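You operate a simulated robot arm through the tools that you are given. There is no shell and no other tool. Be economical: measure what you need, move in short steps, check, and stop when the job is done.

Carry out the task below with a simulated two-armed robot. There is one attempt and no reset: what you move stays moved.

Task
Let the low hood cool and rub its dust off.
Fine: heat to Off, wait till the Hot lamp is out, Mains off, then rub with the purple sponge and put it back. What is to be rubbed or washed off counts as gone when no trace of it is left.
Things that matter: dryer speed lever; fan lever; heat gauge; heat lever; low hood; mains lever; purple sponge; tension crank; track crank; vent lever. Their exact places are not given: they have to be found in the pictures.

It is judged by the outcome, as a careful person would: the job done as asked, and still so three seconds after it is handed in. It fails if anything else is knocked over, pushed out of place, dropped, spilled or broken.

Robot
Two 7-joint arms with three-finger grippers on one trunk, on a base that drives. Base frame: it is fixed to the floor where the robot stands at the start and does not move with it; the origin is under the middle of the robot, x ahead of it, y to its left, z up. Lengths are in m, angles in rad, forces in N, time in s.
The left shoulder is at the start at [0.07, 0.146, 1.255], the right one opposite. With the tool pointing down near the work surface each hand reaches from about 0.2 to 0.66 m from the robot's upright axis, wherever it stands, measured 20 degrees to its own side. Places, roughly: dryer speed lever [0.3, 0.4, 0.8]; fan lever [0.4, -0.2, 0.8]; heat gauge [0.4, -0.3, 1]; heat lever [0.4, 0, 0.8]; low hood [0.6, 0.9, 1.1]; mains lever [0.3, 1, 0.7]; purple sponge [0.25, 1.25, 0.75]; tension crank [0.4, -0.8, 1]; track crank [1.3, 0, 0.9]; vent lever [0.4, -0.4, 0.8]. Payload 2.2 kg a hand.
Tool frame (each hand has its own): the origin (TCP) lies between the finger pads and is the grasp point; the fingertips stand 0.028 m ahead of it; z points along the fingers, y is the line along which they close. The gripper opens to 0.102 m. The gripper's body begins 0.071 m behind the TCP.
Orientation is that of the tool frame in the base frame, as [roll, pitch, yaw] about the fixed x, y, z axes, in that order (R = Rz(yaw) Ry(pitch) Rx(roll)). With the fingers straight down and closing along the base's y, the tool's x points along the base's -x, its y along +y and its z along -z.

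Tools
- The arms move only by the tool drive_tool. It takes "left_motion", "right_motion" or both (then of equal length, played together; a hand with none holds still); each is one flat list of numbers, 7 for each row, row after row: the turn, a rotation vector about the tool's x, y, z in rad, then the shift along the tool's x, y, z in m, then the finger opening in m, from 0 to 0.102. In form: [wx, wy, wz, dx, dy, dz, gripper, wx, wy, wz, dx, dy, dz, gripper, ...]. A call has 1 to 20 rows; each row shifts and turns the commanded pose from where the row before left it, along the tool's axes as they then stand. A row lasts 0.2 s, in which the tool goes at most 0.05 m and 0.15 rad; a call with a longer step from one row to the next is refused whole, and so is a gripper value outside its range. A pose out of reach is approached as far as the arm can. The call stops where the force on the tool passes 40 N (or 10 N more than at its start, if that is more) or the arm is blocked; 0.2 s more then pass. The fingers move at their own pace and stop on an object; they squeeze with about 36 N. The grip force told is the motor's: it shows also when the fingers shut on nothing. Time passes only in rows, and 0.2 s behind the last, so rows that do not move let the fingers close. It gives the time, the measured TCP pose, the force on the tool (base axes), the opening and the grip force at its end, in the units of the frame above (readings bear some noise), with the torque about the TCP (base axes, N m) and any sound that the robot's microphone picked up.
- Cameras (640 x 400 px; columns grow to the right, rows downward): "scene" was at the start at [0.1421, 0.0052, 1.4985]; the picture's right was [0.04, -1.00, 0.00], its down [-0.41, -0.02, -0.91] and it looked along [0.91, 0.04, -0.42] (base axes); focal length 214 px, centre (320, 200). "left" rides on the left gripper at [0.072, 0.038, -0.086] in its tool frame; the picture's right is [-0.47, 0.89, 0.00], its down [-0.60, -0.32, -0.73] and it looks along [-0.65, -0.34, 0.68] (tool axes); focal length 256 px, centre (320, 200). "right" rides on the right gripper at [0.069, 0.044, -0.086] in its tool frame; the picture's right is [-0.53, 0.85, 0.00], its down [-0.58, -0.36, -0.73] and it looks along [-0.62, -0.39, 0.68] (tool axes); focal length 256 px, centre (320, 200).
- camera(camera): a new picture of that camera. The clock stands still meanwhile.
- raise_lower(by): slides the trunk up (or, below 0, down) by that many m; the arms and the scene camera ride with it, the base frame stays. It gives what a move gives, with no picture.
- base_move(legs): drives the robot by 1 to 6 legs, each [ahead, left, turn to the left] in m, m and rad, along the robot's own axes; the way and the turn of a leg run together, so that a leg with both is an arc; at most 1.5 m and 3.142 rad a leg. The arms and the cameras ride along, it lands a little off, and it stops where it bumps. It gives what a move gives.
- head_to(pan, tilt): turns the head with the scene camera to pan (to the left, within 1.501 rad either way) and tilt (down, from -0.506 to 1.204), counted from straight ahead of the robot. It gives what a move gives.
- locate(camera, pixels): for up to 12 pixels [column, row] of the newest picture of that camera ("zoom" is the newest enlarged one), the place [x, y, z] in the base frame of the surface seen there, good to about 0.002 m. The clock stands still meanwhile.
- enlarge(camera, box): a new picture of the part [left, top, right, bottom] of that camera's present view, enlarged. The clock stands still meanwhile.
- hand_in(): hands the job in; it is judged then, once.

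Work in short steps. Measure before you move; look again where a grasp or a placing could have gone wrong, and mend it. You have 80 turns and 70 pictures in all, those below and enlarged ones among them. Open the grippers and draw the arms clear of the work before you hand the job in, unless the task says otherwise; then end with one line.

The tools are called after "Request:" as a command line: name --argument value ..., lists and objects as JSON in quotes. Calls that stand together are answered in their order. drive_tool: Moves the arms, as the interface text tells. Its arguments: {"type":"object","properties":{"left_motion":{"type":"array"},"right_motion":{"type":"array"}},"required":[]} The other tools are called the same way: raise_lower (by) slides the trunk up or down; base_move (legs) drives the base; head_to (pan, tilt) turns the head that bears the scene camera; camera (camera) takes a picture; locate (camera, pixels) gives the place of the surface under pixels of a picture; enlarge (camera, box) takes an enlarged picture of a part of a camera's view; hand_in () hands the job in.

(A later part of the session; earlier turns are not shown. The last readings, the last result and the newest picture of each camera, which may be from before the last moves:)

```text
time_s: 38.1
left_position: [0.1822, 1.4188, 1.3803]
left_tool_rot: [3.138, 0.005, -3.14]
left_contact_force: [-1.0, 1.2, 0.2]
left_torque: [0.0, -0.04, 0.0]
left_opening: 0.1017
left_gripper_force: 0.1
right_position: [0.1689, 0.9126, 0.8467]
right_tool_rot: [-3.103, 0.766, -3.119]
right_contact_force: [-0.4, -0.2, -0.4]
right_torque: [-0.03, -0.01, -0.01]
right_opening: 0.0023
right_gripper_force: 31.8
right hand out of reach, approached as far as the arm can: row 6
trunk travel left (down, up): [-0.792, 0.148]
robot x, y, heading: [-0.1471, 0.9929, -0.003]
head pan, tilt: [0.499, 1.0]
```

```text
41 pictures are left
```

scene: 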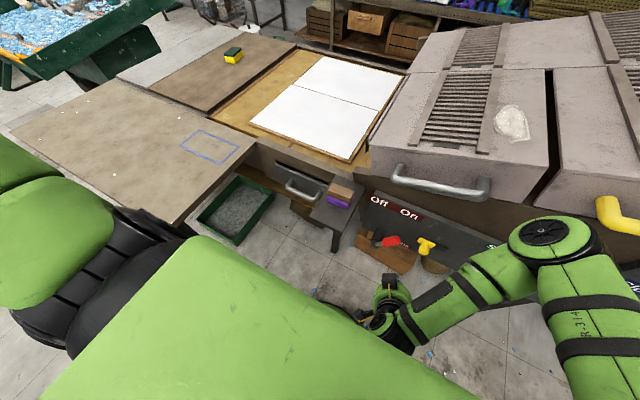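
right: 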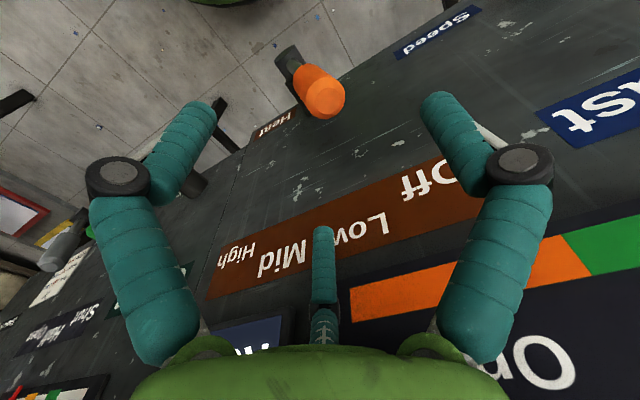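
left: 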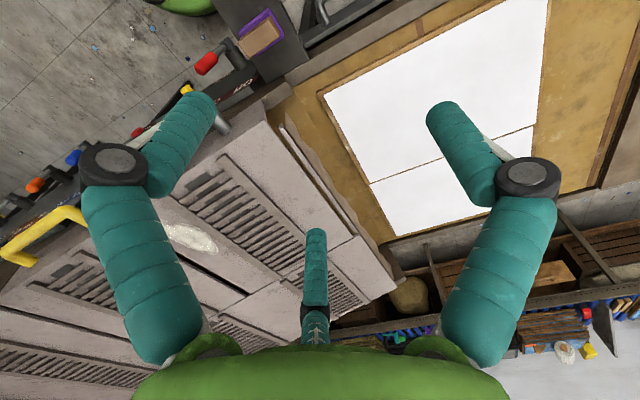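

The hand is tilted and ready. I check the lamp.

Request:
head_to --pan -1.0 --tilt 0.3

Request:
enlarge --camera "scene" --box '[200, 120, 440, 280]'

```text
time_s: 39.7
left_position: [0.1836, 1.4163, 1.3814]
left_tool_rot: [3.14, 0.002, -3.139]
left_contact_force: [0.3, -0.1, 0.0]
left_torque: [-0.04, 0.01, 0.02]
left_opening: 0.102
left_gripper_force: 0.1
right_position: [0.1691, 0.9115, 0.8466]
right_tool_rot: [-3.102, 0.76, -3.117]
right_contact_force: [0.0, 0.0, 0.0]
right_torque: [-0.01, -0.02, 0.02]
right_opening: 0.002
right_gripper_force: 31.1
trunk travel left (down, up): [-0.792, 0.148]
robot x, y, heading: [-0.15, 0.9943, 0.001]
head pan, tilt: [-1.0, 0.3]
```

```text
2.50 times, centred on (320, 200) of scene
```

zoom: 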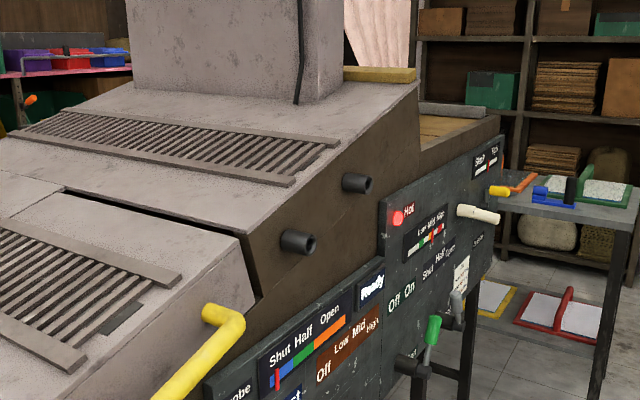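

Still lit. I bring the right hand to just right of the mains lever meanwhile (no contact).

Request:
drive_tool --right_motion '[0, 0, 0, -0.01, -0.01, 0.03, 0, 0, 0, 0, -0.01, -0.01, 0.04, 0, 0, 0, 0, -0.01, -0.01, 0.04, 0, 0, 0, 0, -0.01, -0.007, 0.04, 0, 0, 0, 0, -0.01, 0, 0.03, 0, 0, 0, 0, 0, 0, 0.02, 0]'

Request:
head_to --pan 0.3 --tilt 0.9

Request:
enlarge --camera "scene" --box '[280, 180, 480, 310]'

Request:
camera --camera "right"

```text
time_s: 41.1
left_position: [0.1839, 1.4186, 1.3797]
left_tool_rot: [3.14, 0.002, -3.14]
left_contact_force: [0.6, -0.9, -0.3]
left_torque: [0.0, 0.03, 0.01]
left_opening: 0.1018
left_gripper_force: 0.0
right_position: [0.3548, 0.9111, 0.7584]
right_tool_rot: [-3.106, 0.76, -3.119]
right_contact_force: [-0.5, 0.5, -0.9]
right_torque: [-0.01, -0.03, -0.04]
right_opening: 0.0022
right_gripper_force: 32.0
right hand out of reach, approached as far as the arm can: row 1, 2, 3, 4
trunk travel left (down, up): [-0.792, 0.148]
robot x, y, heading: [-0.1479, 0.9944, 0.003]
head pan, tilt: [-1.0, 0.3]
```

```text
time_s: 42.5
left_position: [0.1836, 1.4178, 1.3812]
left_tool_rot: [3.14, 0.001, -3.139]
left_contact_force: [0.8, 0.3, -0.1]
left_torque: [-0.02, 0.0, 0.0]
left_opening: 0.102
left_gripper_force: 0.1
right_position: [0.3531, 0.911, 0.7587]
right_tool_rot: [-3.104, 0.764, -3.119]
right_contact_force: [0.2, -1.0, -0.2]
right_torque: [0.03, 0.01, 0.01]
right_opening: 0.0023
right_gripper_force: 31.8
trunk travel left (down, up): [-0.792, 0.148]
robot x, y, heading: [-0.15, 0.9934, 0.006]
head pan, tilt: [0.3, 0.901]
```

```text
3.08 times, centred on (380, 245) of scene
```

zoom: 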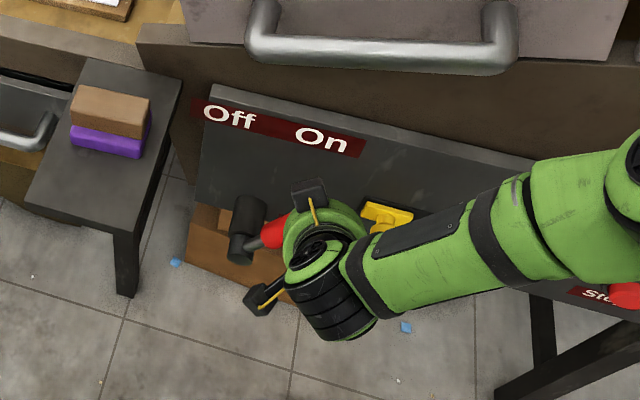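

```text
38 pictures are left
```

right: 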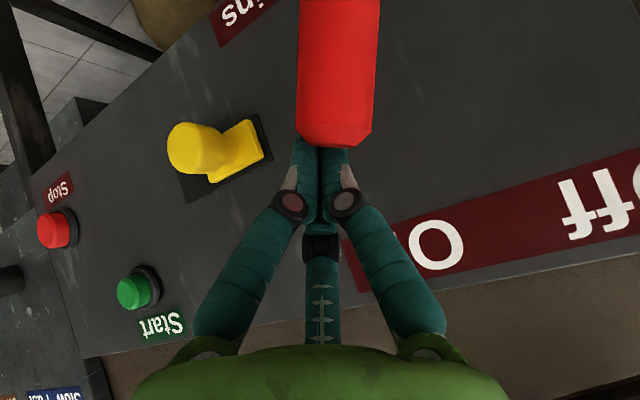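

The fingertips sit above the red handle's end, still too far left (y 0.911). I retreat slightly and shift right.

Request:
drive_tool --right_motion '[0, 0, 0, 0, 0, -0.04, 0, 0, 0, 0, 0, -0.02, 0, 0, 0, 0, 0, 0, -0.025, 0, 0, 0, 0, 0, 0.01, 0, 0.015, 0, 0, 0, 0, 0, 0, 0, 0]'

```text
time_s: 43.8
left_position: [0.1833, 1.417, 1.3801]
left_tool_rot: [3.14, 0.001, -3.14]
left_contact_force: [1.1, 0.5, -0.1]
left_torque: [0.03, 0.01, -0.01]
left_opening: 0.102
left_gripper_force: 0.0
right_position: [0.3415, 0.8967, 0.789]
right_tool_rot: [-3.103, 0.76, -3.119]
right_contact_force: [-0.5, 0.6, -0.4]
right_torque: [0.02, 0.01, 0.0]
right_opening: 0.0021
right_gripper_force: 31.4
right hand out of reach, approached as far as the arm can: row 2, 3, 4
trunk travel left (down, up): [-0.792, 0.148]
robot x, y, heading: [-0.1445, 0.9928, -0.003]
head pan, tilt: [0.3, 0.901]
```

Reach is limited at this posture. I retreat, lower the trunk 0.2 m so the forward tilt is more natural, then bring the hand back up.

Request:
drive_tool --right_motion '[0, 0, 0, 0, 0, -0.04, 0, 0, 0, 0, 0, 0, -0.04, 0, 0, 0, 0, 0, 0, -0.04, 0, 0, 0, 0, 0, 0, -0.04, 0]'

Request:
raise_lower --by -0.2

Request:
drive_tool --right_motion '[0, 0, 0, 0, -0.02, 0, 0, 0, 0, 0, 0, -0.02, 0, 0, 0, 0, 0, -0.03, 0, 0, 0]'

```text
time_s: 44.8
left_position: [0.1824, 1.4184, 1.3805]
left_tool_rot: [3.138, 0.003, -3.14]
left_contact_force: [-0.9, -1.2, 0.3]
left_torque: [-0.04, 0.0, -0.01]
left_opening: 0.1022
left_gripper_force: 0.0
right_position: [0.2334, 0.8991, 0.9053]
right_tool_rot: [-3.108, 0.765, -3.117]
right_contact_force: [-0.1, -0.7, -0.1]
right_torque: [-0.03, -0.01, -0.03]
right_opening: 0.0019
right_gripper_force: 31.7
trunk travel left (down, up): [-0.792, 0.148]
robot x, y, heading: [-0.1463, 0.9955, 0.002]
head pan, tilt: [0.3, 0.901]
```

```text
time_s: 46.9
left_position: [0.1837, 1.417, 1.1811]
left_tool_rot: [3.139, 0.004, -3.14]
left_contact_force: [0.4, 0.2, 0.4]
left_torque: [0.03, 0.02, -0.01]
left_opening: 0.102
left_gripper_force: 0.1
right_position: [0.2336, 0.9004, 0.7056]
right_tool_rot: [-3.109, 0.764, -3.119]
right_contact_force: [0.2, -0.1, -0.1]
right_torque: [-0.04, 0.0, -0.01]
right_opening: 0.0022
right_gripper_force: 31.4
trunk travel left (down, up): [-0.592, 0.348]
robot x, y, heading: [-0.1489, 0.9951, -0.002]
head pan, tilt: [0.3, 0.901]
```

```text
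time_s: 47.7
left_position: [0.1829, 1.4164, 1.1803]
left_tool_rot: [3.139, 0.003, -3.139]
left_contact_force: [-0.6, -0.8, 0.1]
left_torque: [-0.01, 0.02, -0.02]
left_opening: 0.1022
left_gripper_force: 0.2
right_position: [0.2551, 0.8659, 0.7274]
right_tool_rot: [-3.109, 0.761, -3.119]
right_contact_force: [-1.1, -0.2, 0.0]
right_torque: [0.01, -0.03, -0.01]
right_opening: 0.0022
right_gripper_force: 31.3
right hand out of reach, approached as far as the arm can: row 2
trunk travel left (down, up): [-0.592, 0.348]
robot x, y, heading: [-0.1491, 0.9951, 0.001]
head pan, tilt: [0.3, 0.901]
```

Now right at y=0.866. I move straight forward 0.095 m beside the lever and check the lamp.

Request:
drive_tool --right_motion '[0, 0, 0, -0.023, 0, 0.022, 0, 0, 0, 0, -0.023, 0, 0.022, 0, 0, 0, 0, -0.023, 0, 0.022, 0]'

Request:
camera --camera "right"

Request:
head_to --pan -1.0 --tilt 0.2

Request:
camera --camera "scene"

```text
time_s: 48.5
left_position: [0.1841, 1.4179, 1.1796]
left_tool_rot: [3.139, 0.002, -3.14]
left_contact_force: [-0.8, 0.0, -0.1]
left_torque: [0.01, 0.0, 0.0]
left_opening: 0.1019
left_gripper_force: 0.1
right_position: [0.3552, 0.8676, 0.7278]
right_tool_rot: [-3.11, 0.761, -3.12]
right_contact_force: [-0.2, -0.4, 0.3]
right_torque: [0.07, 0.0, 0.01]
right_opening: 0.0022
right_gripper_force: 31.4
trunk travel left (down, up): [-0.592, 0.348]
robot x, y, heading: [-0.1474, 0.992, 0.002]
head pan, tilt: [0.3, 0.901]
```

```text
37 pictures are left
```

right: 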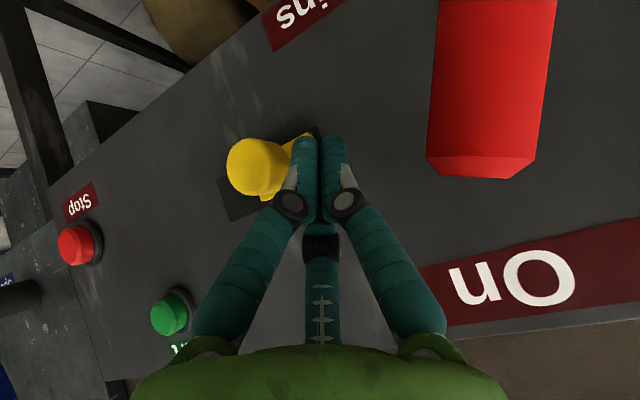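

```text
time_s: 50.0
left_position: [0.1837, 1.4175, 1.1812]
left_tool_rot: [3.14, 0.002, -3.141]
left_contact_force: [-0.4, -0.5, 1.3]
left_torque: [0.03, 0.0, 0.03]
left_opening: 0.1022
left_gripper_force: 0.1
right_position: [0.3525, 0.8678, 0.7271]
right_tool_rot: [-3.109, 0.765, -3.119]
right_contact_force: [0.2, -0.4, -0.5]
right_torque: [-0.01, 0.02, 0.01]
right_opening: 0.0019
right_gripper_force: 31.6
trunk travel left (down, up): [-0.592, 0.348]
robot x, y, heading: [-0.1497, 0.9941, 0.004]
head pan, tilt: [-1.0, 0.201]
```

```text
36 pictures are left
```

scene: 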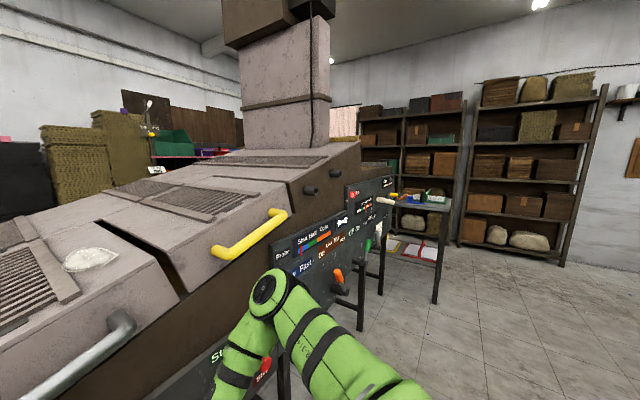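

The hand is poised beside the lever; the lamp at (352,195) is still lit. I wait some seconds.

Request:
drive_tool --left_motion '[0, 0, 0, 0, 0, 0, 0.1, 0, 0, 0, 0, 0, 0, 0.1, 0, 0, 0, 0, 0, 0, 0.1, 0, 0, 0, 0, 0, 0, 0.1, 0, 0, 0, 0, 0, 0, 0.1, 0, 0, 0, 0, 0, 0, 0.1, 0, 0, 0, 0, 0, 0, 0.1, 0, 0, 0, 0, 0, 0, 0.1, 0, 0, 0, 0, 0, 0, 0.1, 0, 0, 0, 0, 0, 0, 0.1, 0, 0, 0, 0, 0, 0, 0.1, 0, 0, 0, 0, 0, 0, 0.1, 0, 0, 0, 0, 0, 0, 0.1, 0, 0, 0, 0, 0, 0, 0.1, 0, 0, 0, 0, 0, 0, 0.1, 0, 0, 0, 0, 0, 0, 0.1, 0, 0, 0, 0, 0, 0, 0.1, 0, 0, 0, 0, 0, 0, 0.1, 0, 0, 0, 0, 0, 0, 0.1, 0, 0, 0, 0, 0, 0, 0.1]'

Request:
drive_tool --left_motion '[0, 0, 0, 0, 0, 0, 0.1, 0, 0, 0, 0, 0, 0, 0.1, 0, 0, 0, 0, 0, 0, 0.1, 0, 0, 0, 0, 0, 0, 0.1, 0, 0, 0, 0, 0, 0, 0.1, 0, 0, 0, 0, 0, 0, 0.1, 0, 0, 0, 0, 0, 0, 0.1, 0, 0, 0, 0, 0, 0, 0.1, 0, 0, 0, 0, 0, 0, 0.1, 0, 0, 0, 0, 0, 0, 0.1, 0, 0, 0, 0, 0, 0, 0.1, 0, 0, 0, 0, 0, 0, 0.1, 0, 0, 0, 0, 0, 0, 0.1, 0, 0, 0, 0, 0, 0, 0.1, 0, 0, 0, 0, 0, 0, 0.1, 0, 0, 0, 0, 0, 0, 0.1, 0, 0, 0, 0, 0, 0, 0.1, 0, 0, 0, 0, 0, 0, 0.1, 0, 0, 0, 0, 0, 0, 0.1, 0, 0, 0, 0, 0, 0, 0.1]'

Request:
enlarge --camera "scene" --box '[320, 170, 410, 240]'

```text
time_s: 54.2
left_position: [0.183, 1.4183, 1.1803]
left_tool_rot: [3.14, 0.003, -3.14]
left_contact_force: [-0.4, 0.2, 0.3]
left_torque: [0.01, -0.02, 0.03]
left_opening: 0.1003
left_gripper_force: 0.0
right_position: [0.3533, 0.868, 0.7275]
right_tool_rot: [-3.109, 0.766, -3.119]
right_contact_force: [-0.3, -0.1, -0.6]
right_torque: [-0.03, 0.01, 0.01]
right_opening: 0.0022
right_gripper_force: 31.1
trunk travel left (down, up): [-0.592, 0.348]
robot x, y, heading: [-0.1475, 0.9957, 0.0]
head pan, tilt: [-1.0, 0.201]
```

```text
time_s: 58.4
left_position: [0.1836, 1.4176, 1.1807]
left_tool_rot: [3.141, 0.001, -3.139]
left_contact_force: [-0.5, -0.6, -0.6]
left_torque: [-0.01, 0.0, -0.02]
left_opening: 0.1002
left_gripper_force: 0.0
right_position: [0.3544, 0.868, 0.7284]
right_tool_rot: [-3.109, 0.764, -3.119]
right_contact_force: [0.5, -0.6, 1.2]
right_torque: [-0.01, 0.03, 0.0]
right_opening: 0.0021
right_gripper_force: 31.3
trunk travel left (down, up): [-0.592, 0.348]
robot x, y, heading: [-0.1522, 0.9957, 0.001]
head pan, tilt: [-1.0, 0.201]
```

```text
5.71 times, centred on (365, 205) of scene
```

zoom: 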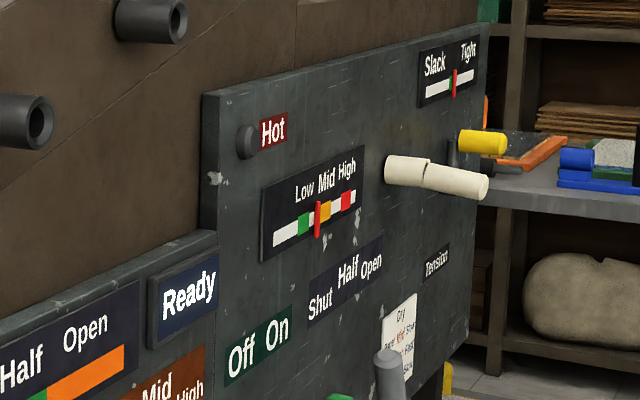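

The Hot lamp is out. Now I push the mains lever left with the right hand.

Request:
drive_tool --right_motion '[0, 0, 0, 0, 0.012, 0, 0, 0, 0, 0, 0, 0.012, 0, 0, 0, 0, 0, 0, 0.012, 0, 0, 0, 0, 0, 0, 0.01, 0, 0, 0, 0, 0, 0, 0.01, 0, 0, 0, 0, 0, 0, 0.01, 0, 0, 0, 0, 0, 0, 0.01, 0, 0, 0, 0, 0, 0, 0.01, 0, 0, 0, 0, 0, 0, 0.01, 0, 0, 0, 0, 0, 0, 0.01, 0, 0, 0, 0, 0, 0, 0.01, 0, 0, 0, 0, 0, 0, 0.01, 0, 0]'

Request:
camera --camera "right"

```text
time_s: 61.0
left_position: [0.1844, 1.4171, 1.1803]
left_tool_rot: [3.141, 0.002, -3.14]
left_contact_force: [0.6, -0.2, -0.2]
left_torque: [-0.01, -0.01, 0.01]
left_opening: 0.0998
left_gripper_force: 0.0
right_position: [0.3514, 0.9915, 0.724]
right_tool_rot: [-3.105, 0.763, -3.118]
right_contact_force: [1.7, -2.8, -0.5]
right_torque: [0.0, 0.01, -0.02]
right_opening: 0.0022
right_gripper_force: 30.7
trunk travel left (down, up): [-0.592, 0.348]
robot x, y, heading: [-0.146, 0.9929, -0.004]
head pan, tilt: [-1.0, 0.201]
```

```text
34 pictures are left
```

right: 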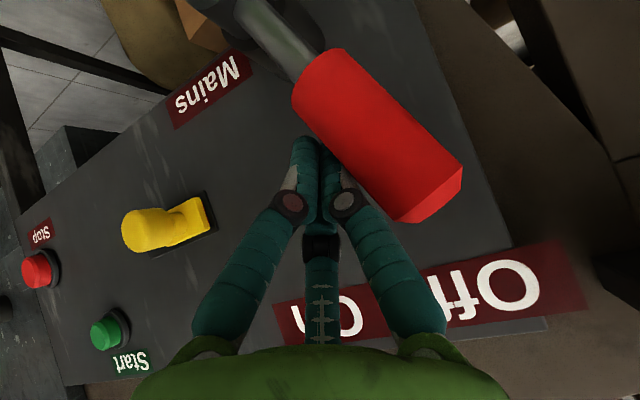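

The lever leans left with little resistance, probably snapped on. I push a few mm more to feel the stop.

Request:
drive_tool --right_motion '[0, 0, 0, 0, 0.006, 0, 0, 0, 0, 0, 0, 0.006, 0, 0, 0, 0, 0, 0, 0.006, 0, 0, 0, 0, 0, 0, 0.006, 0, 0]'

Request:
locate --camera "right" --pixels '[[430, 195], [380, 130], [330, 70]]'

```text
time_s: 61.9
left_position: [0.1813, 1.4149, 1.182]
left_tool_rot: [3.14, 0.006, 3.14]
left_contact_force: [0.7, 0.8, 0.4]
left_torque: [-0.05, 0.01, 0.0]
left_opening: 0.1
left_gripper_force: 0.0
right_position: [0.3507, 0.9996, 0.7247]
right_tool_rot: [-3.076, 0.768, -3.123]
right_contact_force: [-8.8, -17.8, 11.1]
right_torque: [0.08, 0.02, 0.11]
right_opening: 0.0018
right_gripper_force: 31.5
trunk travel left (down, up): [-0.592, 0.348]
robot x, y, heading: [-0.1478, 0.991, -0.005]
head pan, tilt: [-1.0, 0.201]
stopped in row 4 (right hand): the force on the tool passed its limit at 44 N (the readings are from after the stop); the commanded pose is now the measured one
```

```text
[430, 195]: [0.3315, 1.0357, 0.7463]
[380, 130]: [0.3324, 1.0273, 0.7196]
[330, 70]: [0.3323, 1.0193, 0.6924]
```

It met the stop: mains is Off. I back the right hand away to the right and rearward.

Request:
drive_tool --right_motion '[0, 0, 0, 0, -0.03, 0, 0, 0, 0, 0, 0.025, -0.02, -0.025, 0, 0, 0, 0, 0.025, -0.02, -0.025, 0, 0, 0, 0, 0.025, 0, -0.025, 0, 0, 0, 0, 0.015, 0, -0.025, 0]'

Request:
raise_lower --by 0.2

Request:
head_to --pan 0.3 --tilt 0.95

Request:
camera --camera "scene"

```text
time_s: 63.1
left_position: [0.1842, 1.4165, 1.1804]
left_tool_rot: [3.14, 0.003, -3.141]
left_contact_force: [-0.8, 0.2, -0.7]
left_torque: [-0.01, -0.02, 0.0]
left_opening: 0.1002
left_gripper_force: 0.0
right_position: [0.2156, 0.9378, 0.7367]
right_tool_rot: [-3.084, 0.765, -3.121]
right_contact_force: [-0.8, -0.1, 0.1]
right_torque: [-0.03, 0.01, -0.02]
right_opening: 0.002
right_gripper_force: 31.4
trunk travel left (down, up): [-0.592, 0.348]
robot x, y, heading: [-0.1498, 0.9955, -0.007]
head pan, tilt: [-1.0, 0.201]
```

```text
time_s: 65.3
left_position: [0.1842, 1.4155, 1.3812]
left_tool_rot: [3.139, 0.003, -3.141]
left_contact_force: [0.0, -0.4, 0.4]
left_torque: [0.0, -0.04, 0.0]
left_opening: 0.1001
left_gripper_force: 0.0
right_position: [0.2156, 0.9382, 0.936]
right_tool_rot: [-3.084, 0.765, -3.119]
right_contact_force: [-1.5, -0.1, 0.4]
right_torque: [-0.02, -0.01, 0.01]
right_opening: 0.0022
right_gripper_force: 31.5
trunk travel left (down, up): [-0.792, 0.148]
robot x, y, heading: [-0.144, 0.9992, -0.002]
head pan, tilt: [-1.0, 0.201]
```

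```text
time_s: 66.8
left_position: [0.1841, 1.416, 1.3816]
left_tool_rot: [-3.141, 0.004, 3.14]
left_contact_force: [0.1, 0.1, 0.9]
left_torque: [0.03, -0.03, 0.0]
left_opening: 0.1001
left_gripper_force: 0.1
right_position: [0.2163, 0.9382, 0.9367]
right_tool_rot: [-3.085, 0.763, -3.121]
right_contact_force: [-0.9, -0.1, -0.2]
right_torque: [-0.01, -0.01, 0.01]
right_opening: 0.0021
right_gripper_force: 31.2
trunk travel left (down, up): [-0.792, 0.148]
robot x, y, heading: [-0.1506, 0.9908, 0.001]
head pan, tilt: [0.3, 0.949]
```

```text
33 pictures are left
```

scene: 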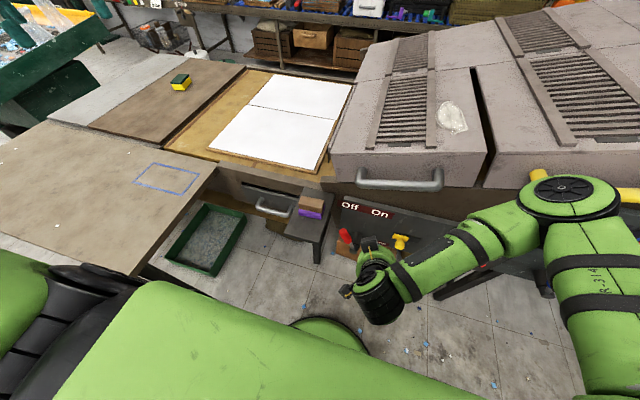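

Mains lever at (345,235) now leans left to Off. I stow the right arm up and to the right, and measure clearances near the sponge.

Request:
drive_tool --right_motion '[0, 0.13, 0, 0, 0, 0, 0, 0, 0.13, 0, 0, 0, 0, 0, 0, 0.13, 0, 0, 0, 0, 0, 0, 0.13, 0, 0, 0, 0, 0, 0, 0.13, 0, 0, 0, 0, 0, 0, 0.11, 0, 0, -0.03, -0.03, 0, 0, 0, 0, 0, -0.03, -0.03, 0, 0, 0, 0, 0, -0.03, -0.035, 0, 0, 0, 0, 0, -0.03, -0.035, 0, 0, 0, 0, 0, -0.03, -0.035, 0, 0, 0, 0, 0, -0.03, -0.035, 0, 0, 0, 0, 0, -0.03, -0.035, 0, 0, 0, 0, 0, -0.03, -0.035, 0, 0, 0, 0, 0, -0.03, -0.035, 0, 0, 0, 0, 0, -0.03, -0.035, 0, 0, 0, 0, 0, 0, -0.035, 0, 0, 0, 0, 0, 0, -0.035, 0, 0, 0, 0, 0, 0, -0.035, 0]'

Request:
locate --camera "scene" --pixels '[[280, 190], [240, 178], [300, 172], [210, 172], [310, 203], [310, 213], [330, 210], [285, 230], [362, 175], [290, 212], [318, 238], [230, 240]]'

Request:
enlarge --camera "scene" --box '[250, 160, 380, 260]'

```text
time_s: 70.6
left_position: [0.1829, 1.4183, 1.3817]
left_tool_rot: [3.139, 0.004, -3.141]
left_contact_force: [0.5, 0.4, -0.5]
left_torque: [-0.02, -0.01, 0.01]
left_opening: 0.0997
left_gripper_force: 0.1
right_position: [0.21, 0.6605, 1.3915]
right_tool_rot: [-3.1, 0.005, 3.123]
right_contact_force: [0.5, 0.3, -0.2]
right_torque: [-0.06, -0.03, -0.01]
right_opening: 0.0021
right_gripper_force: 31.3
right hand out of reach, approached as far as the arm can: row 18
trunk travel left (down, up): [-0.792, 0.148]
robot x, y, heading: [-0.149, 0.9945, 0.0]
head pan, tilt: [0.3, 0.949]
```

```text
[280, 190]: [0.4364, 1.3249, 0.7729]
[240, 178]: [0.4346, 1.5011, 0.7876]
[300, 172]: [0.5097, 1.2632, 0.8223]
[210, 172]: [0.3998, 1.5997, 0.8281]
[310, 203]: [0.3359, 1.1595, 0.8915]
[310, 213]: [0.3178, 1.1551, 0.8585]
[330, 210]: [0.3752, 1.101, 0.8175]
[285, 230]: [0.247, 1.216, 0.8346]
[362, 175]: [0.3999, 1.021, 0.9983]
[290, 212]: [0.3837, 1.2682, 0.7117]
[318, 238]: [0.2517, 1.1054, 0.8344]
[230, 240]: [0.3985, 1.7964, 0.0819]
```

```text
4.00 times, centred on (315, 210) of scene
```

zoom: 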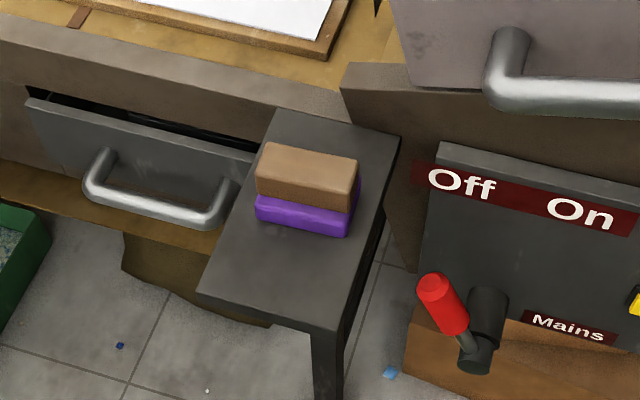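

Mains lever clearly at Off. I take the sponge corners.

Request:
locate --camera "zoom" --pixels '[[268, 147], [354, 161], [350, 190], [258, 178], [258, 203], [348, 218], [346, 228], [357, 200], [360, 190], [300, 160], [277, 115], [395, 140]]'

```text
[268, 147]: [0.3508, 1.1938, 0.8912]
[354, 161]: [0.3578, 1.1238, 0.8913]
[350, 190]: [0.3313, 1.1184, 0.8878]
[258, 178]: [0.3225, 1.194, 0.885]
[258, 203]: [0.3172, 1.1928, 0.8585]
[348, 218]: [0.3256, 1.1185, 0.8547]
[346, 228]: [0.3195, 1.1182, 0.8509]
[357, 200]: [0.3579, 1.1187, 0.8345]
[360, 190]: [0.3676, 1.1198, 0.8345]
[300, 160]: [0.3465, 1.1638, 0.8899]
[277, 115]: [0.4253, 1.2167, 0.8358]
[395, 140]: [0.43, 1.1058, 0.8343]
```

Sponge centre (0.341,1.157), long axis near y with ~0.11 rad yaw, top at 0.891. I bring the left hand over it at z≈1.03.

Request:
drive_tool --left_motion '[0, 0, 0, -0.0224, -0.0372, 0, 0.102, 0, 0, 0, -0.0224, -0.0372, 0, 0.102, 0, 0, 0, -0.0224, -0.0372, 0, 0.102, 0, 0, 0, -0.0224, -0.0372, 0, 0.102, 0, 0, 0, -0.0224, -0.0372, 0, 0.102, 0, 0, 0, -0.0224, -0.0372, 0, 0.102, 0, 0, 0, -0.0224, -0.0372, 0, 0.102, 0, 0, -0.11, 0, 0, 0.04, 0.102, 0, 0, 0, 0, 0, 0.045, 0.102, 0, 0, 0, 0, 0, 0.045, 0.102, 0, 0, 0, 0, 0, 0.045, 0.102, 0, 0, 0, 0, 0, 0.045, 0.102, 0, 0, 0, 0, 0, 0.045, 0.102, 0, 0, 0, 0, 0, 0.045, 0.102, 0, 0, 0, 0, 0, 0.04, 0.102, 0, 0, 0, 0, 0, 0, 0.102]'

Request:
camera --camera "left"

```text
time_s: 74.0
left_position: [0.3063, 1.1845, 0.9988]
left_tool_rot: [3.14, 0.004, -3.031]
left_contact_force: [0.5, 0.6, 0.0]
left_torque: [0.01, -0.02, 0.01]
left_opening: 0.1021
left_gripper_force: 0.0
left hand out of reach, approached as far as the arm can: row 6, 7
right_position: [0.2098, 0.659, 1.39]
right_tool_rot: [-3.1, 0.005, 3.122]
right_contact_force: [0.2, -1.1, -0.1]
right_torque: [0.01, -0.01, -0.01]
right_opening: 0.0022
right_gripper_force: 31.7
trunk travel left (down, up): [-0.792, 0.148]
robot x, y, heading: [-0.1492, 0.9933, -0.003]
head pan, tilt: [0.3, 0.949]
```

```text
31 pictures are left
```

left: 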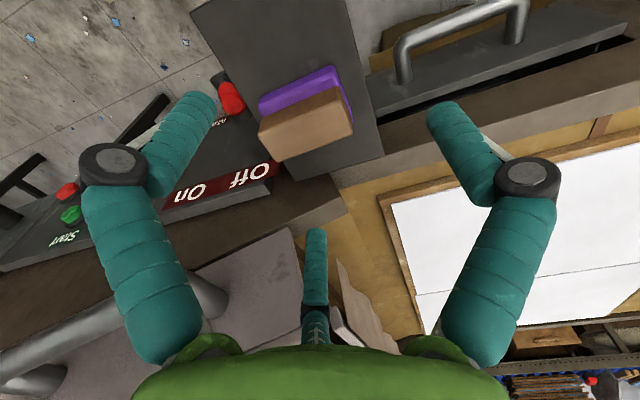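

I correct by (0.034,−0.027) and check before descending the rest.

Request:
drive_tool --left_motion '[0, 0, 0, -0.0155, -0.0153, 0, 0.102, 0, 0, 0, -0.0155, -0.0153, 0, 0.102, 0, 0, 0, 0, 0, 0.04, 0.102, 0, 0, 0, 0, 0, 0, 0.102]'

Request:
camera --camera "left"

```text
time_s: 75.0
left_position: [0.3261, 1.1769, 0.9732]
left_tool_rot: [3.141, 0.004, -3.031]
left_contact_force: [0.2, 0.2, -0.6]
left_torque: [0.01, 0.06, -0.05]
left_opening: 0.1018
left_gripper_force: 0.1
left hand out of reach, approached as far as the arm can: row 2, 3
right_position: [0.2098, 0.6593, 1.3898]
right_tool_rot: [-3.101, 0.004, 3.12]
right_contact_force: [0.2, 0.8, -1.0]
right_torque: [-0.04, 0.03, 0.0]
right_opening: 0.0022
right_gripper_force: 31.0
trunk travel left (down, up): [-0.792, 0.148]
robot x, y, heading: [-0.1494, 0.9951, -0.003]
head pan, tilt: [0.3, 0.949]
```

```text
30 pictures are left
```

left: 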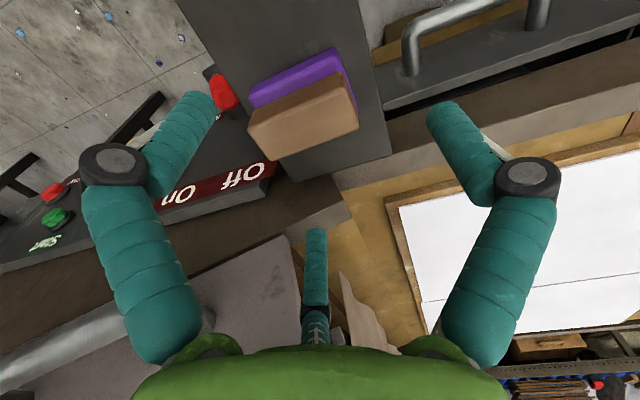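

The arm is at a reach limit here. I pull the hand up and back, then drive the base 0.13 m ahead.

Request:
drive_tool --left_motion '[0, 0, 0, 0.03, 0, -0.03, 0.102, 0, 0, 0, 0.035, 0, -0.03, 0.102, 0, 0, 0, 0.035, 0, -0.03, 0.102, 0, 0, 0, 0.03, 0, 0, 0.102]'

Request:
base_move --legs '[[0.13, 0, 0]]'

```text
time_s: 76.0
left_position: [0.1929, 1.1646, 1.0667]
left_tool_rot: [3.141, 0.003, -3.031]
left_contact_force: [-0.6, -0.3, 0.4]
left_torque: [-0.01, -0.01, -0.01]
left_opening: 0.102
left_gripper_force: 0.1
right_position: [0.2084, 0.6603, 1.3913]
right_tool_rot: [-3.1, 0.005, 3.123]
right_contact_force: [-0.4, 0.5, -0.4]
right_torque: [-0.03, -0.02, 0.03]
right_opening: 0.0022
right_gripper_force: 31.2
trunk travel left (down, up): [-0.792, 0.148]
robot x, y, heading: [-0.1492, 0.9919, 0.004]
head pan, tilt: [0.3, 0.949]
```

```text
time_s: 77.2
left_position: [0.3218, 1.1644, 1.0674]
left_tool_rot: [3.139, 0.005, -3.031]
left_contact_force: [1.0, 0.9, -0.1]
left_torque: [0.01, -0.04, 0.02]
left_opening: 0.1018
left_gripper_force: 0.1
right_position: [0.3369, 0.6602, 1.3908]
right_tool_rot: [-3.1, 0.008, 3.125]
right_contact_force: [0.2, -0.9, -0.1]
right_torque: [-0.01, -0.02, 0.01]
right_opening: 0.002
right_gripper_force: 31.0
trunk travel left (down, up): [-0.792, 0.148]
robot x, y, heading: [-0.0195, 0.992, 0.001]
head pan, tilt: [0.3, 0.949]
```

Now shift (0.019,−0.007) and go down to z≈0.95, then look.

Request:
drive_tool --left_motion '[0, 0, 0, -0.0179, -0.0089, 0, 0.102, 0, 0, 0, 0, 0, 0.04, 0.102, 0, 0, 0, 0, 0, 0.04, 0.102, 0, 0, 0, 0, 0, 0.037, 0.102, 0, 0, 0, 0, 0, 0, 0.102]'

Request:
camera --camera "left"

```text
time_s: 78.5
left_position: [0.3434, 1.1571, 0.9495]
left_tool_rot: [3.141, 0.005, -3.03]
left_contact_force: [-0.9, -0.2, 0.2]
left_torque: [0.0, -0.01, 0.0]
left_opening: 0.1019
left_gripper_force: 0.0
right_position: [0.3389, 0.6598, 1.3909]
right_tool_rot: [-3.102, 0.005, 3.125]
right_contact_force: [-0.1, -0.4, 0.2]
right_torque: [-0.01, 0.01, -0.02]
right_opening: 0.0019
right_gripper_force: 31.5
trunk travel left (down, up): [-0.792, 0.148]
robot x, y, heading: [-0.0233, 0.9935, -0.001]
head pan, tilt: [0.3, 0.949]
```

```text
29 pictures are left
```

left: 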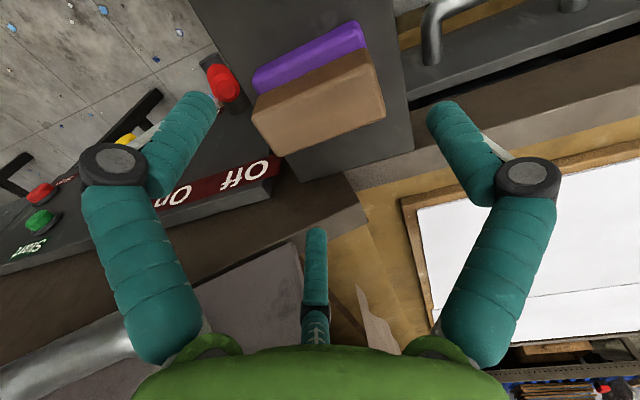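

I verify the block's corners from this view.

Request:
locate --camera "left" --pixels '[[258, 100], [370, 55], [382, 112], [275, 150], [320, 100], [255, 82], [362, 30]]'

```text
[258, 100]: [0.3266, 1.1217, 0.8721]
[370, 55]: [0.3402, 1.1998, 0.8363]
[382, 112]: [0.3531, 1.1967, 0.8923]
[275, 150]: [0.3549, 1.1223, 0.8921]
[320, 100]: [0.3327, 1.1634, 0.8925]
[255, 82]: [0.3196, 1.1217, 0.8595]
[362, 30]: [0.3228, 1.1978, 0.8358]
```

The block is nearly square to the axes, so I take the yaw back 0.09 rad, descend to z≈0.89, and close.

Request:
drive_tool --left_motion '[0, 0, 0.09, 0.004, 0.002, 0, 0.102, 0, 0, 0, 0, 0, 0.03, 0.102, 0, 0, 0, 0, 0, 0.03, 0.102, 0, 0, 0, 0, 0, 0, 0.102, 0, 0, 0, 0, 0, 0, 0.07, 0, 0, 0, 0, 0, 0, 0.06, 0, 0, 0, 0, 0, 0, 0.06]'

Request:
camera --camera "left"

```text
time_s: 80.0
left_position: [0.3357, 1.1773, 0.9128]
left_tool_rot: [3.14, 0.004, -3.121]
left_contact_force: [0.2, 0.3, 0.6]
left_torque: [0.03, 0.02, -0.01]
left_opening: 0.06
left_gripper_force: 0.1
left hand out of reach, approached as far as the arm can: row 2, 3
right_position: [0.3394, 0.6597, 1.3904]
right_tool_rot: [-3.101, 0.005, 3.124]
right_contact_force: [0.5, 0.0, 1.0]
right_torque: [0.03, -0.03, -0.04]
right_opening: 0.0019
right_gripper_force: 30.7
trunk travel left (down, up): [-0.792, 0.148]
robot x, y, heading: [-0.0208, 0.9933, 0.003]
head pan, tilt: [0.3, 0.949]
```

```text
28 pictures are left
```

left: 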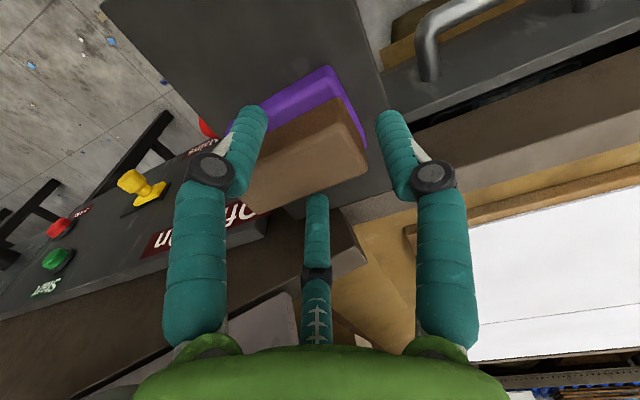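

Reach fails when the hand is outward of its shoulder; inward worked earlier. I lift, then drive the base 0.13 m left with the hand held clear.

Request:
drive_tool --left_motion '[0, 0, 0, 0, 0, -0.04, 0.06, 0, 0, 0, 0, 0, -0.04, 0.102, 0, 0, 0, 0.01, -0.045, -0.02, 0.102, 0, 0, 0, 0.01, -0.045, 0, 0.102, 0, 0, 0, 0, -0.03, 0, 0.102]'

Request:
base_move --legs '[[0, 0.13, 0]]'

Request:
camera --camera "scene"

```text
refused: row 3 steps farther than a row can; nothing moved
```

```text
time_s: 81.3
left_position: [0.3347, 1.3045, 0.912]
left_tool_rot: [3.139, 0.004, -3.121]
left_contact_force: [-0.1, -0.6, -0.7]
left_torque: [0.03, 0.0, 0.01]
left_opening: 0.0599
left_gripper_force: 0.2
right_position: [0.3395, 0.785, 1.3887]
right_tool_rot: [-3.104, 0.006, 3.124]
right_contact_force: [-0.3, -1.0, -0.6]
right_torque: [0.06, -0.01, -0.03]
right_opening: 0.0022
right_gripper_force: 31.3
trunk travel left (down, up): [-0.792, 0.148]
robot x, y, heading: [-0.0192, 1.1195, 0.001]
head pan, tilt: [0.3, 0.949]
```

```text
27 pictures are left
```

scene: 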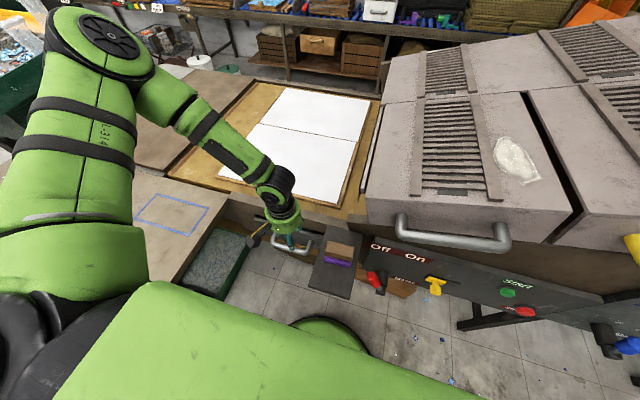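

The lift was refused but the base moved; no contact was felt. I check the sponge hasn't shifted.

Request:
enlarge --camera "scene" --box '[240, 190, 400, 310]'

```text
3.33 times, centred on (320, 250) of scene
```

zoom: 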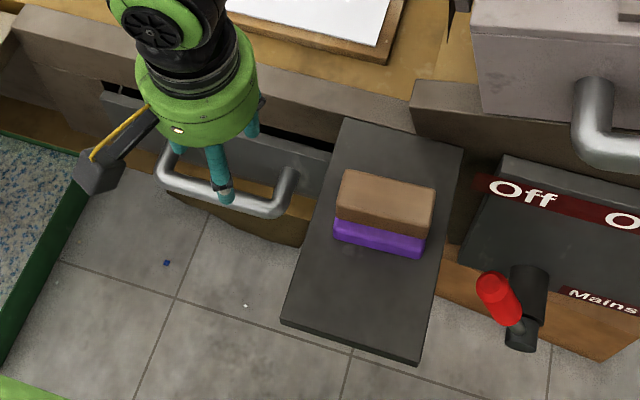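

Request:
locate --camera "zoom" --pixels '[[345, 174], [432, 190], [428, 228], [338, 210], [335, 235], [422, 250], [385, 195]]'

Request:
drive_tool --left_motion '[0, 0, 0, 0, 0, -0.04, 0.06, 0, 0, 0, 0, 0, -0.04, 0.102, 0, 0, 0, 0, -0.04, 0, 0.102, 0, 0, 0, 0, -0.04, 0, 0.102, 0, 0, 0, 0, -0.04, 0, 0.102, 0, 0, 0, 0, -0.025, 0, 0.102]'

```text
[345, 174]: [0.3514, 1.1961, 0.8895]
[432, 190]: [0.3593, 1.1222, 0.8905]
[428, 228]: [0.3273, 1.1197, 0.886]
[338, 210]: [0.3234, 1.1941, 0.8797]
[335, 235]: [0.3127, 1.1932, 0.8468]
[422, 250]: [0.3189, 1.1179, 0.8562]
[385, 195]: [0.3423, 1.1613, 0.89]
```

```text
time_s: 82.7
left_position: [0.3296, 1.2251, 1.0189]
left_tool_rot: [-3.139, 0.003, -3.121]
left_contact_force: [-0.2, -0.6, -0.7]
left_torque: [0.01, -0.01, -0.02]
left_opening: 0.1019
left_gripper_force: 0.1
left hand out of reach, approached as far as the arm can: row 4, 5, 6
right_position: [0.3385, 0.7877, 1.3896]
right_tool_rot: [-3.102, 0.006, 3.124]
right_contact_force: [-0.2, 0.2, -0.2]
right_torque: [0.02, -0.01, -0.01]
right_opening: 0.0021
right_gripper_force: 31.0
trunk travel left (down, up): [-0.792, 0.148]
robot x, y, heading: [-0.0177, 1.119, -0.003]
head pan, tilt: [0.3, 0.949]
```

Sponge unmoved. The left arm is awkward here, while the right arm worked well at exactly this offset, so I stow the left arm high and outward and use the right hand instead.

Request:
drive_tool --left_motion '[0, 0, 0, 0, 0.02, -0.04, 0.102, 0, 0, 0, 0, 0.02, -0.04, 0.102, 0, 0, 0, 0, 0.03, -0.038, 0.102, 0, 0, 0, 0, 0.03, -0.038, 0.102, 0, 0, 0, 0, 0.03, -0.038, 0.102, 0, 0, 0, 0, 0.03, -0.038, 0.102, 0, 0, 0, 0, 0.03, -0.038, 0.102, 0, 0, 0, 0, 0.03, -0.038, 0.102, 0, 0, 0, 0, 0.03, -0.038, 0.102, 0, 0, 0, 0, 0.03, -0.02, 0.102]'

Request:
drive_tool --right_motion '[0.04, 0, 0, 0, 0.04, 0, 0.102, 0, 0, -0.09, 0, 0.04, 0, 0.102, 0, 0, 0, 0, 0.042, 0, 0.102, 0, 0, 0, 0, 0.042, 0, 0.102, 0, 0, 0, 0, 0.042, 0, 0.102, 0, 0, 0, 0, 0.042, 0, 0.102, 0, 0, 0, 0, 0.042, 0, 0.102, 0, 0, 0, 0, 0.042, 0, 0.102, 0, 0, 0, 0, 0.04, 0, 0.102, 0, 0, 0, 0, 0, 0, 0.102]'

```text
time_s: 84.9
left_position: [0.3239, 1.5063, 1.3847]
left_tool_rot: [3.141, 0.005, -3.123]
left_contact_force: [0.4, -0.6, 0.2]
left_torque: [-0.02, 0.0, 0.0]
left_opening: 0.102
left_gripper_force: 0.1
right_position: [0.3394, 0.7891, 1.3906]
right_tool_rot: [-3.101, 0.005, 3.121]
right_contact_force: [-0.1, 0.1, 0.0]
right_torque: [-0.01, 0.0, -0.01]
right_opening: 0.0019
right_gripper_force: 31.2
trunk travel left (down, up): [-0.792, 0.148]
robot x, y, heading: [-0.0211, 1.1192, -0.003]
head pan, tilt: [0.3, 0.949]
```

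```text
time_s: 87.1
left_position: [0.3244, 1.5026, 1.3843]
left_tool_rot: [3.14, 0.002, -3.121]
left_contact_force: [-0.2, -0.5, 0.2]
left_torque: [0.04, 0.01, -0.01]
left_opening: 0.1021
left_gripper_force: 0.1
right_position: [0.319, 1.1582, 1.3633]
right_tool_rot: [-3.064, -0.001, -3.07]
right_contact_force: [-0.5, 0.8, -0.3]
right_torque: [0.01, 0.01, 0.0]
right_opening: 0.1018
right_gripper_force: 0.0
trunk travel left (down, up): [-0.792, 0.148]
robot x, y, heading: [-0.0201, 1.1214, 0.001]
head pan, tilt: [0.3, 0.949]
```

Roll correction went the wrong way; I undo it with wx −0.078, centre x, and descend to z≈0.96.

Request:
drive_tool --right_motion '[-0.078, 0, 0, -0.022, -0.002, 0, 0.102, 0, 0, 0, 0, 0, 0.045, 0.102, 0, 0, 0, 0, 0, 0.045, 0.102, 0, 0, 0, 0, 0, 0.045, 0.102, 0, 0, 0, 0, 0, 0.045, 0.102, 0, 0, 0, 0, 0, 0.045, 0.102, 0, 0, 0, 0, 0, 0.045, 0.102, 0, 0, 0, 0, 0, 0.045, 0.102, 0, 0, 0, 0, 0, 0.045, 0.102, 0, 0, 0, 0, 0, 0.043, 0.102, 0, 0, 0, 0, 0, 0, 0.102]'

Request:
camera --camera "right"

```text
time_s: 89.5
left_position: [0.3236, 1.5041, 1.3839]
left_tool_rot: [3.14, 0.003, -3.122]
left_contact_force: [0.2, 0.2, 0.0]
left_torque: [0.01, 0.01, -0.02]
left_opening: 0.1022
left_gripper_force: 0.1
right_position: [0.343, 1.1581, 0.9562]
right_tool_rot: [-3.139, -0.003, -3.069]
right_contact_force: [0.0, -0.2, -0.4]
right_torque: [-0.01, 0.0, 0.03]
right_opening: 0.102
right_gripper_force: 0.0
trunk travel left (down, up): [-0.792, 0.148]
robot x, y, heading: [-0.0192, 1.1251, -0.001]
head pan, tilt: [0.3, 0.949]
```

```text
25 pictures are left
```

right: 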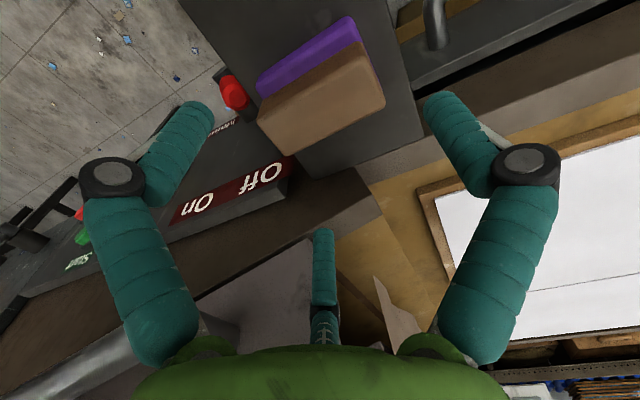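

Aligned over the block with no force. I descend to z≈0.889 and close.

Request:
drive_tool --right_motion '[0, 0, 0, 0.002, 0, 0.034, 0.102, 0, 0, 0, 0, 0, 0.034, 0.102, 0, 0, 0, 0, 0, 0, 0.102, 0, 0, 0, 0, 0, 0, 0.07, 0, 0, 0, 0, 0, 0, 0.06, 0, 0, 0, 0, 0, 0, 0.06]'

Request:
camera --camera "right"

```text
time_s: 90.9
left_position: [0.3241, 1.5041, 1.3853]
left_tool_rot: [-3.141, 0.002, -3.124]
left_contact_force: [0.2, -0.6, 0.3]
left_torque: [0.02, 0.0, -0.03]
left_opening: 0.102
left_gripper_force: 0.1
right_position: [0.3401, 1.158, 0.8898]
right_tool_rot: [-3.138, -0.003, -3.07]
right_contact_force: [0.5, 0.1, 0.0]
right_torque: [0.02, -0.05, 0.0]
right_opening: 0.0601
right_gripper_force: 0.4
trunk travel left (down, up): [-0.792, 0.148]
robot x, y, heading: [-0.0185, 1.1199, 0.0]
head pan, tilt: [0.3, 0.949]
```

```text
24 pictures are left
```

right: 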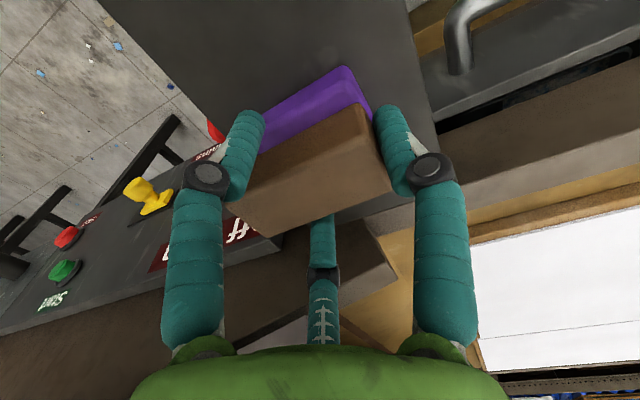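

The fingers hold the block's sides, but with the 0.06 opening reached there's no grip force. I close tighter.

Request:
drive_tool --right_motion '[0, 0, 0, 0, 0, 0, 0.04, 0, 0, 0, 0, 0, 0, 0.02, 0, 0, 0, 0, 0, 0, 0.02, 0, 0, 0, 0, 0, 0, 0.02]'

Request:
camera --camera "right"

```text
time_s: 91.9
left_position: [0.3234, 1.5043, 1.3847]
left_tool_rot: [-3.141, 0.005, -3.122]
left_contact_force: [0.3, -1.3, 0.1]
left_torque: [-0.02, -0.01, -0.03]
left_opening: 0.1018
left_gripper_force: 0.0
right_position: [0.3401, 1.1573, 0.8906]
right_tool_rot: [-3.14, 0.0, -3.071]
right_contact_force: [1.1, -0.1, 6.8]
right_torque: [0.02, -0.06, -0.03]
right_opening: 0.0422
right_gripper_force: 36.2
trunk travel left (down, up): [-0.792, 0.148]
robot x, y, heading: [-0.0193, 1.1201, -0.004]
head pan, tilt: [0.3, 0.949]
```

```text
23 pictures are left
```

right: 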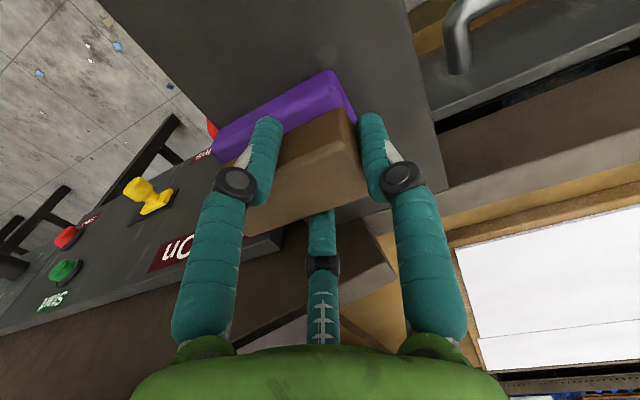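

Grip force 36 N at 0.042. I lift 0.1 m and look.

Request:
drive_tool --right_motion '[0, 0, 0, 0, 0, -0.02, 0.02, 0, 0, 0, 0, 0, -0.03, 0.02, 0, 0, 0, 0, 0, -0.04, 0.02, 0, 0, 0, 0, 0, 0, 0.02]'

Request:
camera --camera "right"

Request:
enlarge --camera "scene" --box '[240, 190, 400, 310]'

```text
time_s: 92.9
left_position: [0.3253, 1.5033, 1.3848]
left_tool_rot: [3.141, 0.003, -3.121]
left_contact_force: [0.0, 0.2, 0.4]
left_torque: [0.03, 0.03, 0.01]
left_opening: 0.1019
left_gripper_force: 0.1
right_position: [0.3415, 1.1589, 0.9805]
right_tool_rot: [-3.139, -0.003, -3.07]
right_contact_force: [0.0, -0.3, -0.9]
right_torque: [-0.01, 0.0, -0.04]
right_opening: 0.0424
right_gripper_force: 35.5
trunk travel left (down, up): [-0.792, 0.148]
robot x, y, heading: [-0.0174, 1.1189, 0.001]
head pan, tilt: [0.3, 0.949]
```

```text
22 pictures are left
```

right: 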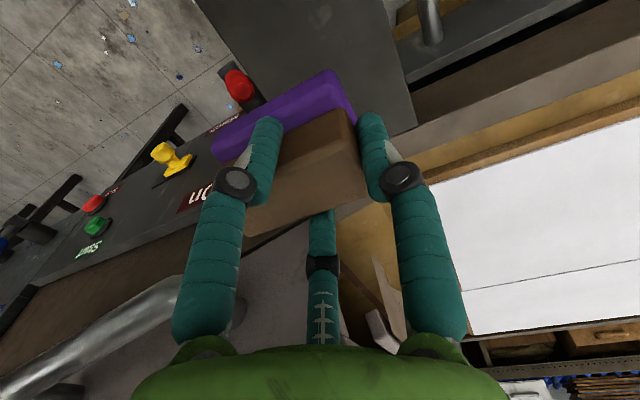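

```text
3.33 times, centred on (320, 250) of scene
```

zoom: 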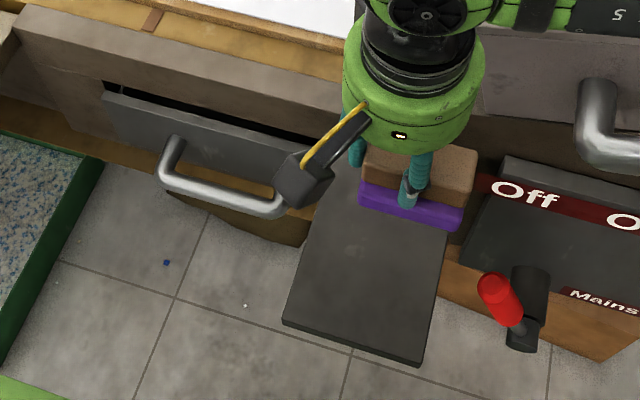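

The sponge came up as one piece. I measure how it sits in the fingers.

Request:
locate --camera "zoom" --pixels '[[375, 165], [450, 160], [465, 190], [430, 210], [365, 195], [455, 222], [412, 190], [407, 205], [352, 150], [472, 155]]'

Request:
locate --camera "right" --pixels '[[300, 165], [345, 115], [362, 180], [260, 225], [215, 145], [335, 75], [352, 110], [230, 160], [265, 130], [370, 120]]'

```text
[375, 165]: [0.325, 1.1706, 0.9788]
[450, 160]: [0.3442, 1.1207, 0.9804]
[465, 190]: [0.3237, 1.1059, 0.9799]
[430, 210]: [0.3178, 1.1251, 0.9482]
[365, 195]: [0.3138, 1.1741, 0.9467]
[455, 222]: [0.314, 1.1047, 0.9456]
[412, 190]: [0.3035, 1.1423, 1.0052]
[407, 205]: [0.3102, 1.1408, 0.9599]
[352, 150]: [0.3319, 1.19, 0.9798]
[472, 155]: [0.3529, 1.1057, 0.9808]
```

```text
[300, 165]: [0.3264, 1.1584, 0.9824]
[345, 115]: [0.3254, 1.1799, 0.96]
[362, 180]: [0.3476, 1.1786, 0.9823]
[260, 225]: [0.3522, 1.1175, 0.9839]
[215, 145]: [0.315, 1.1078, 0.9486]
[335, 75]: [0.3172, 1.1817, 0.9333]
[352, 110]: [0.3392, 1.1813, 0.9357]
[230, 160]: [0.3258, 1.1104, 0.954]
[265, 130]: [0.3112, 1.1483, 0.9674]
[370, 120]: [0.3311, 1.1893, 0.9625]
```

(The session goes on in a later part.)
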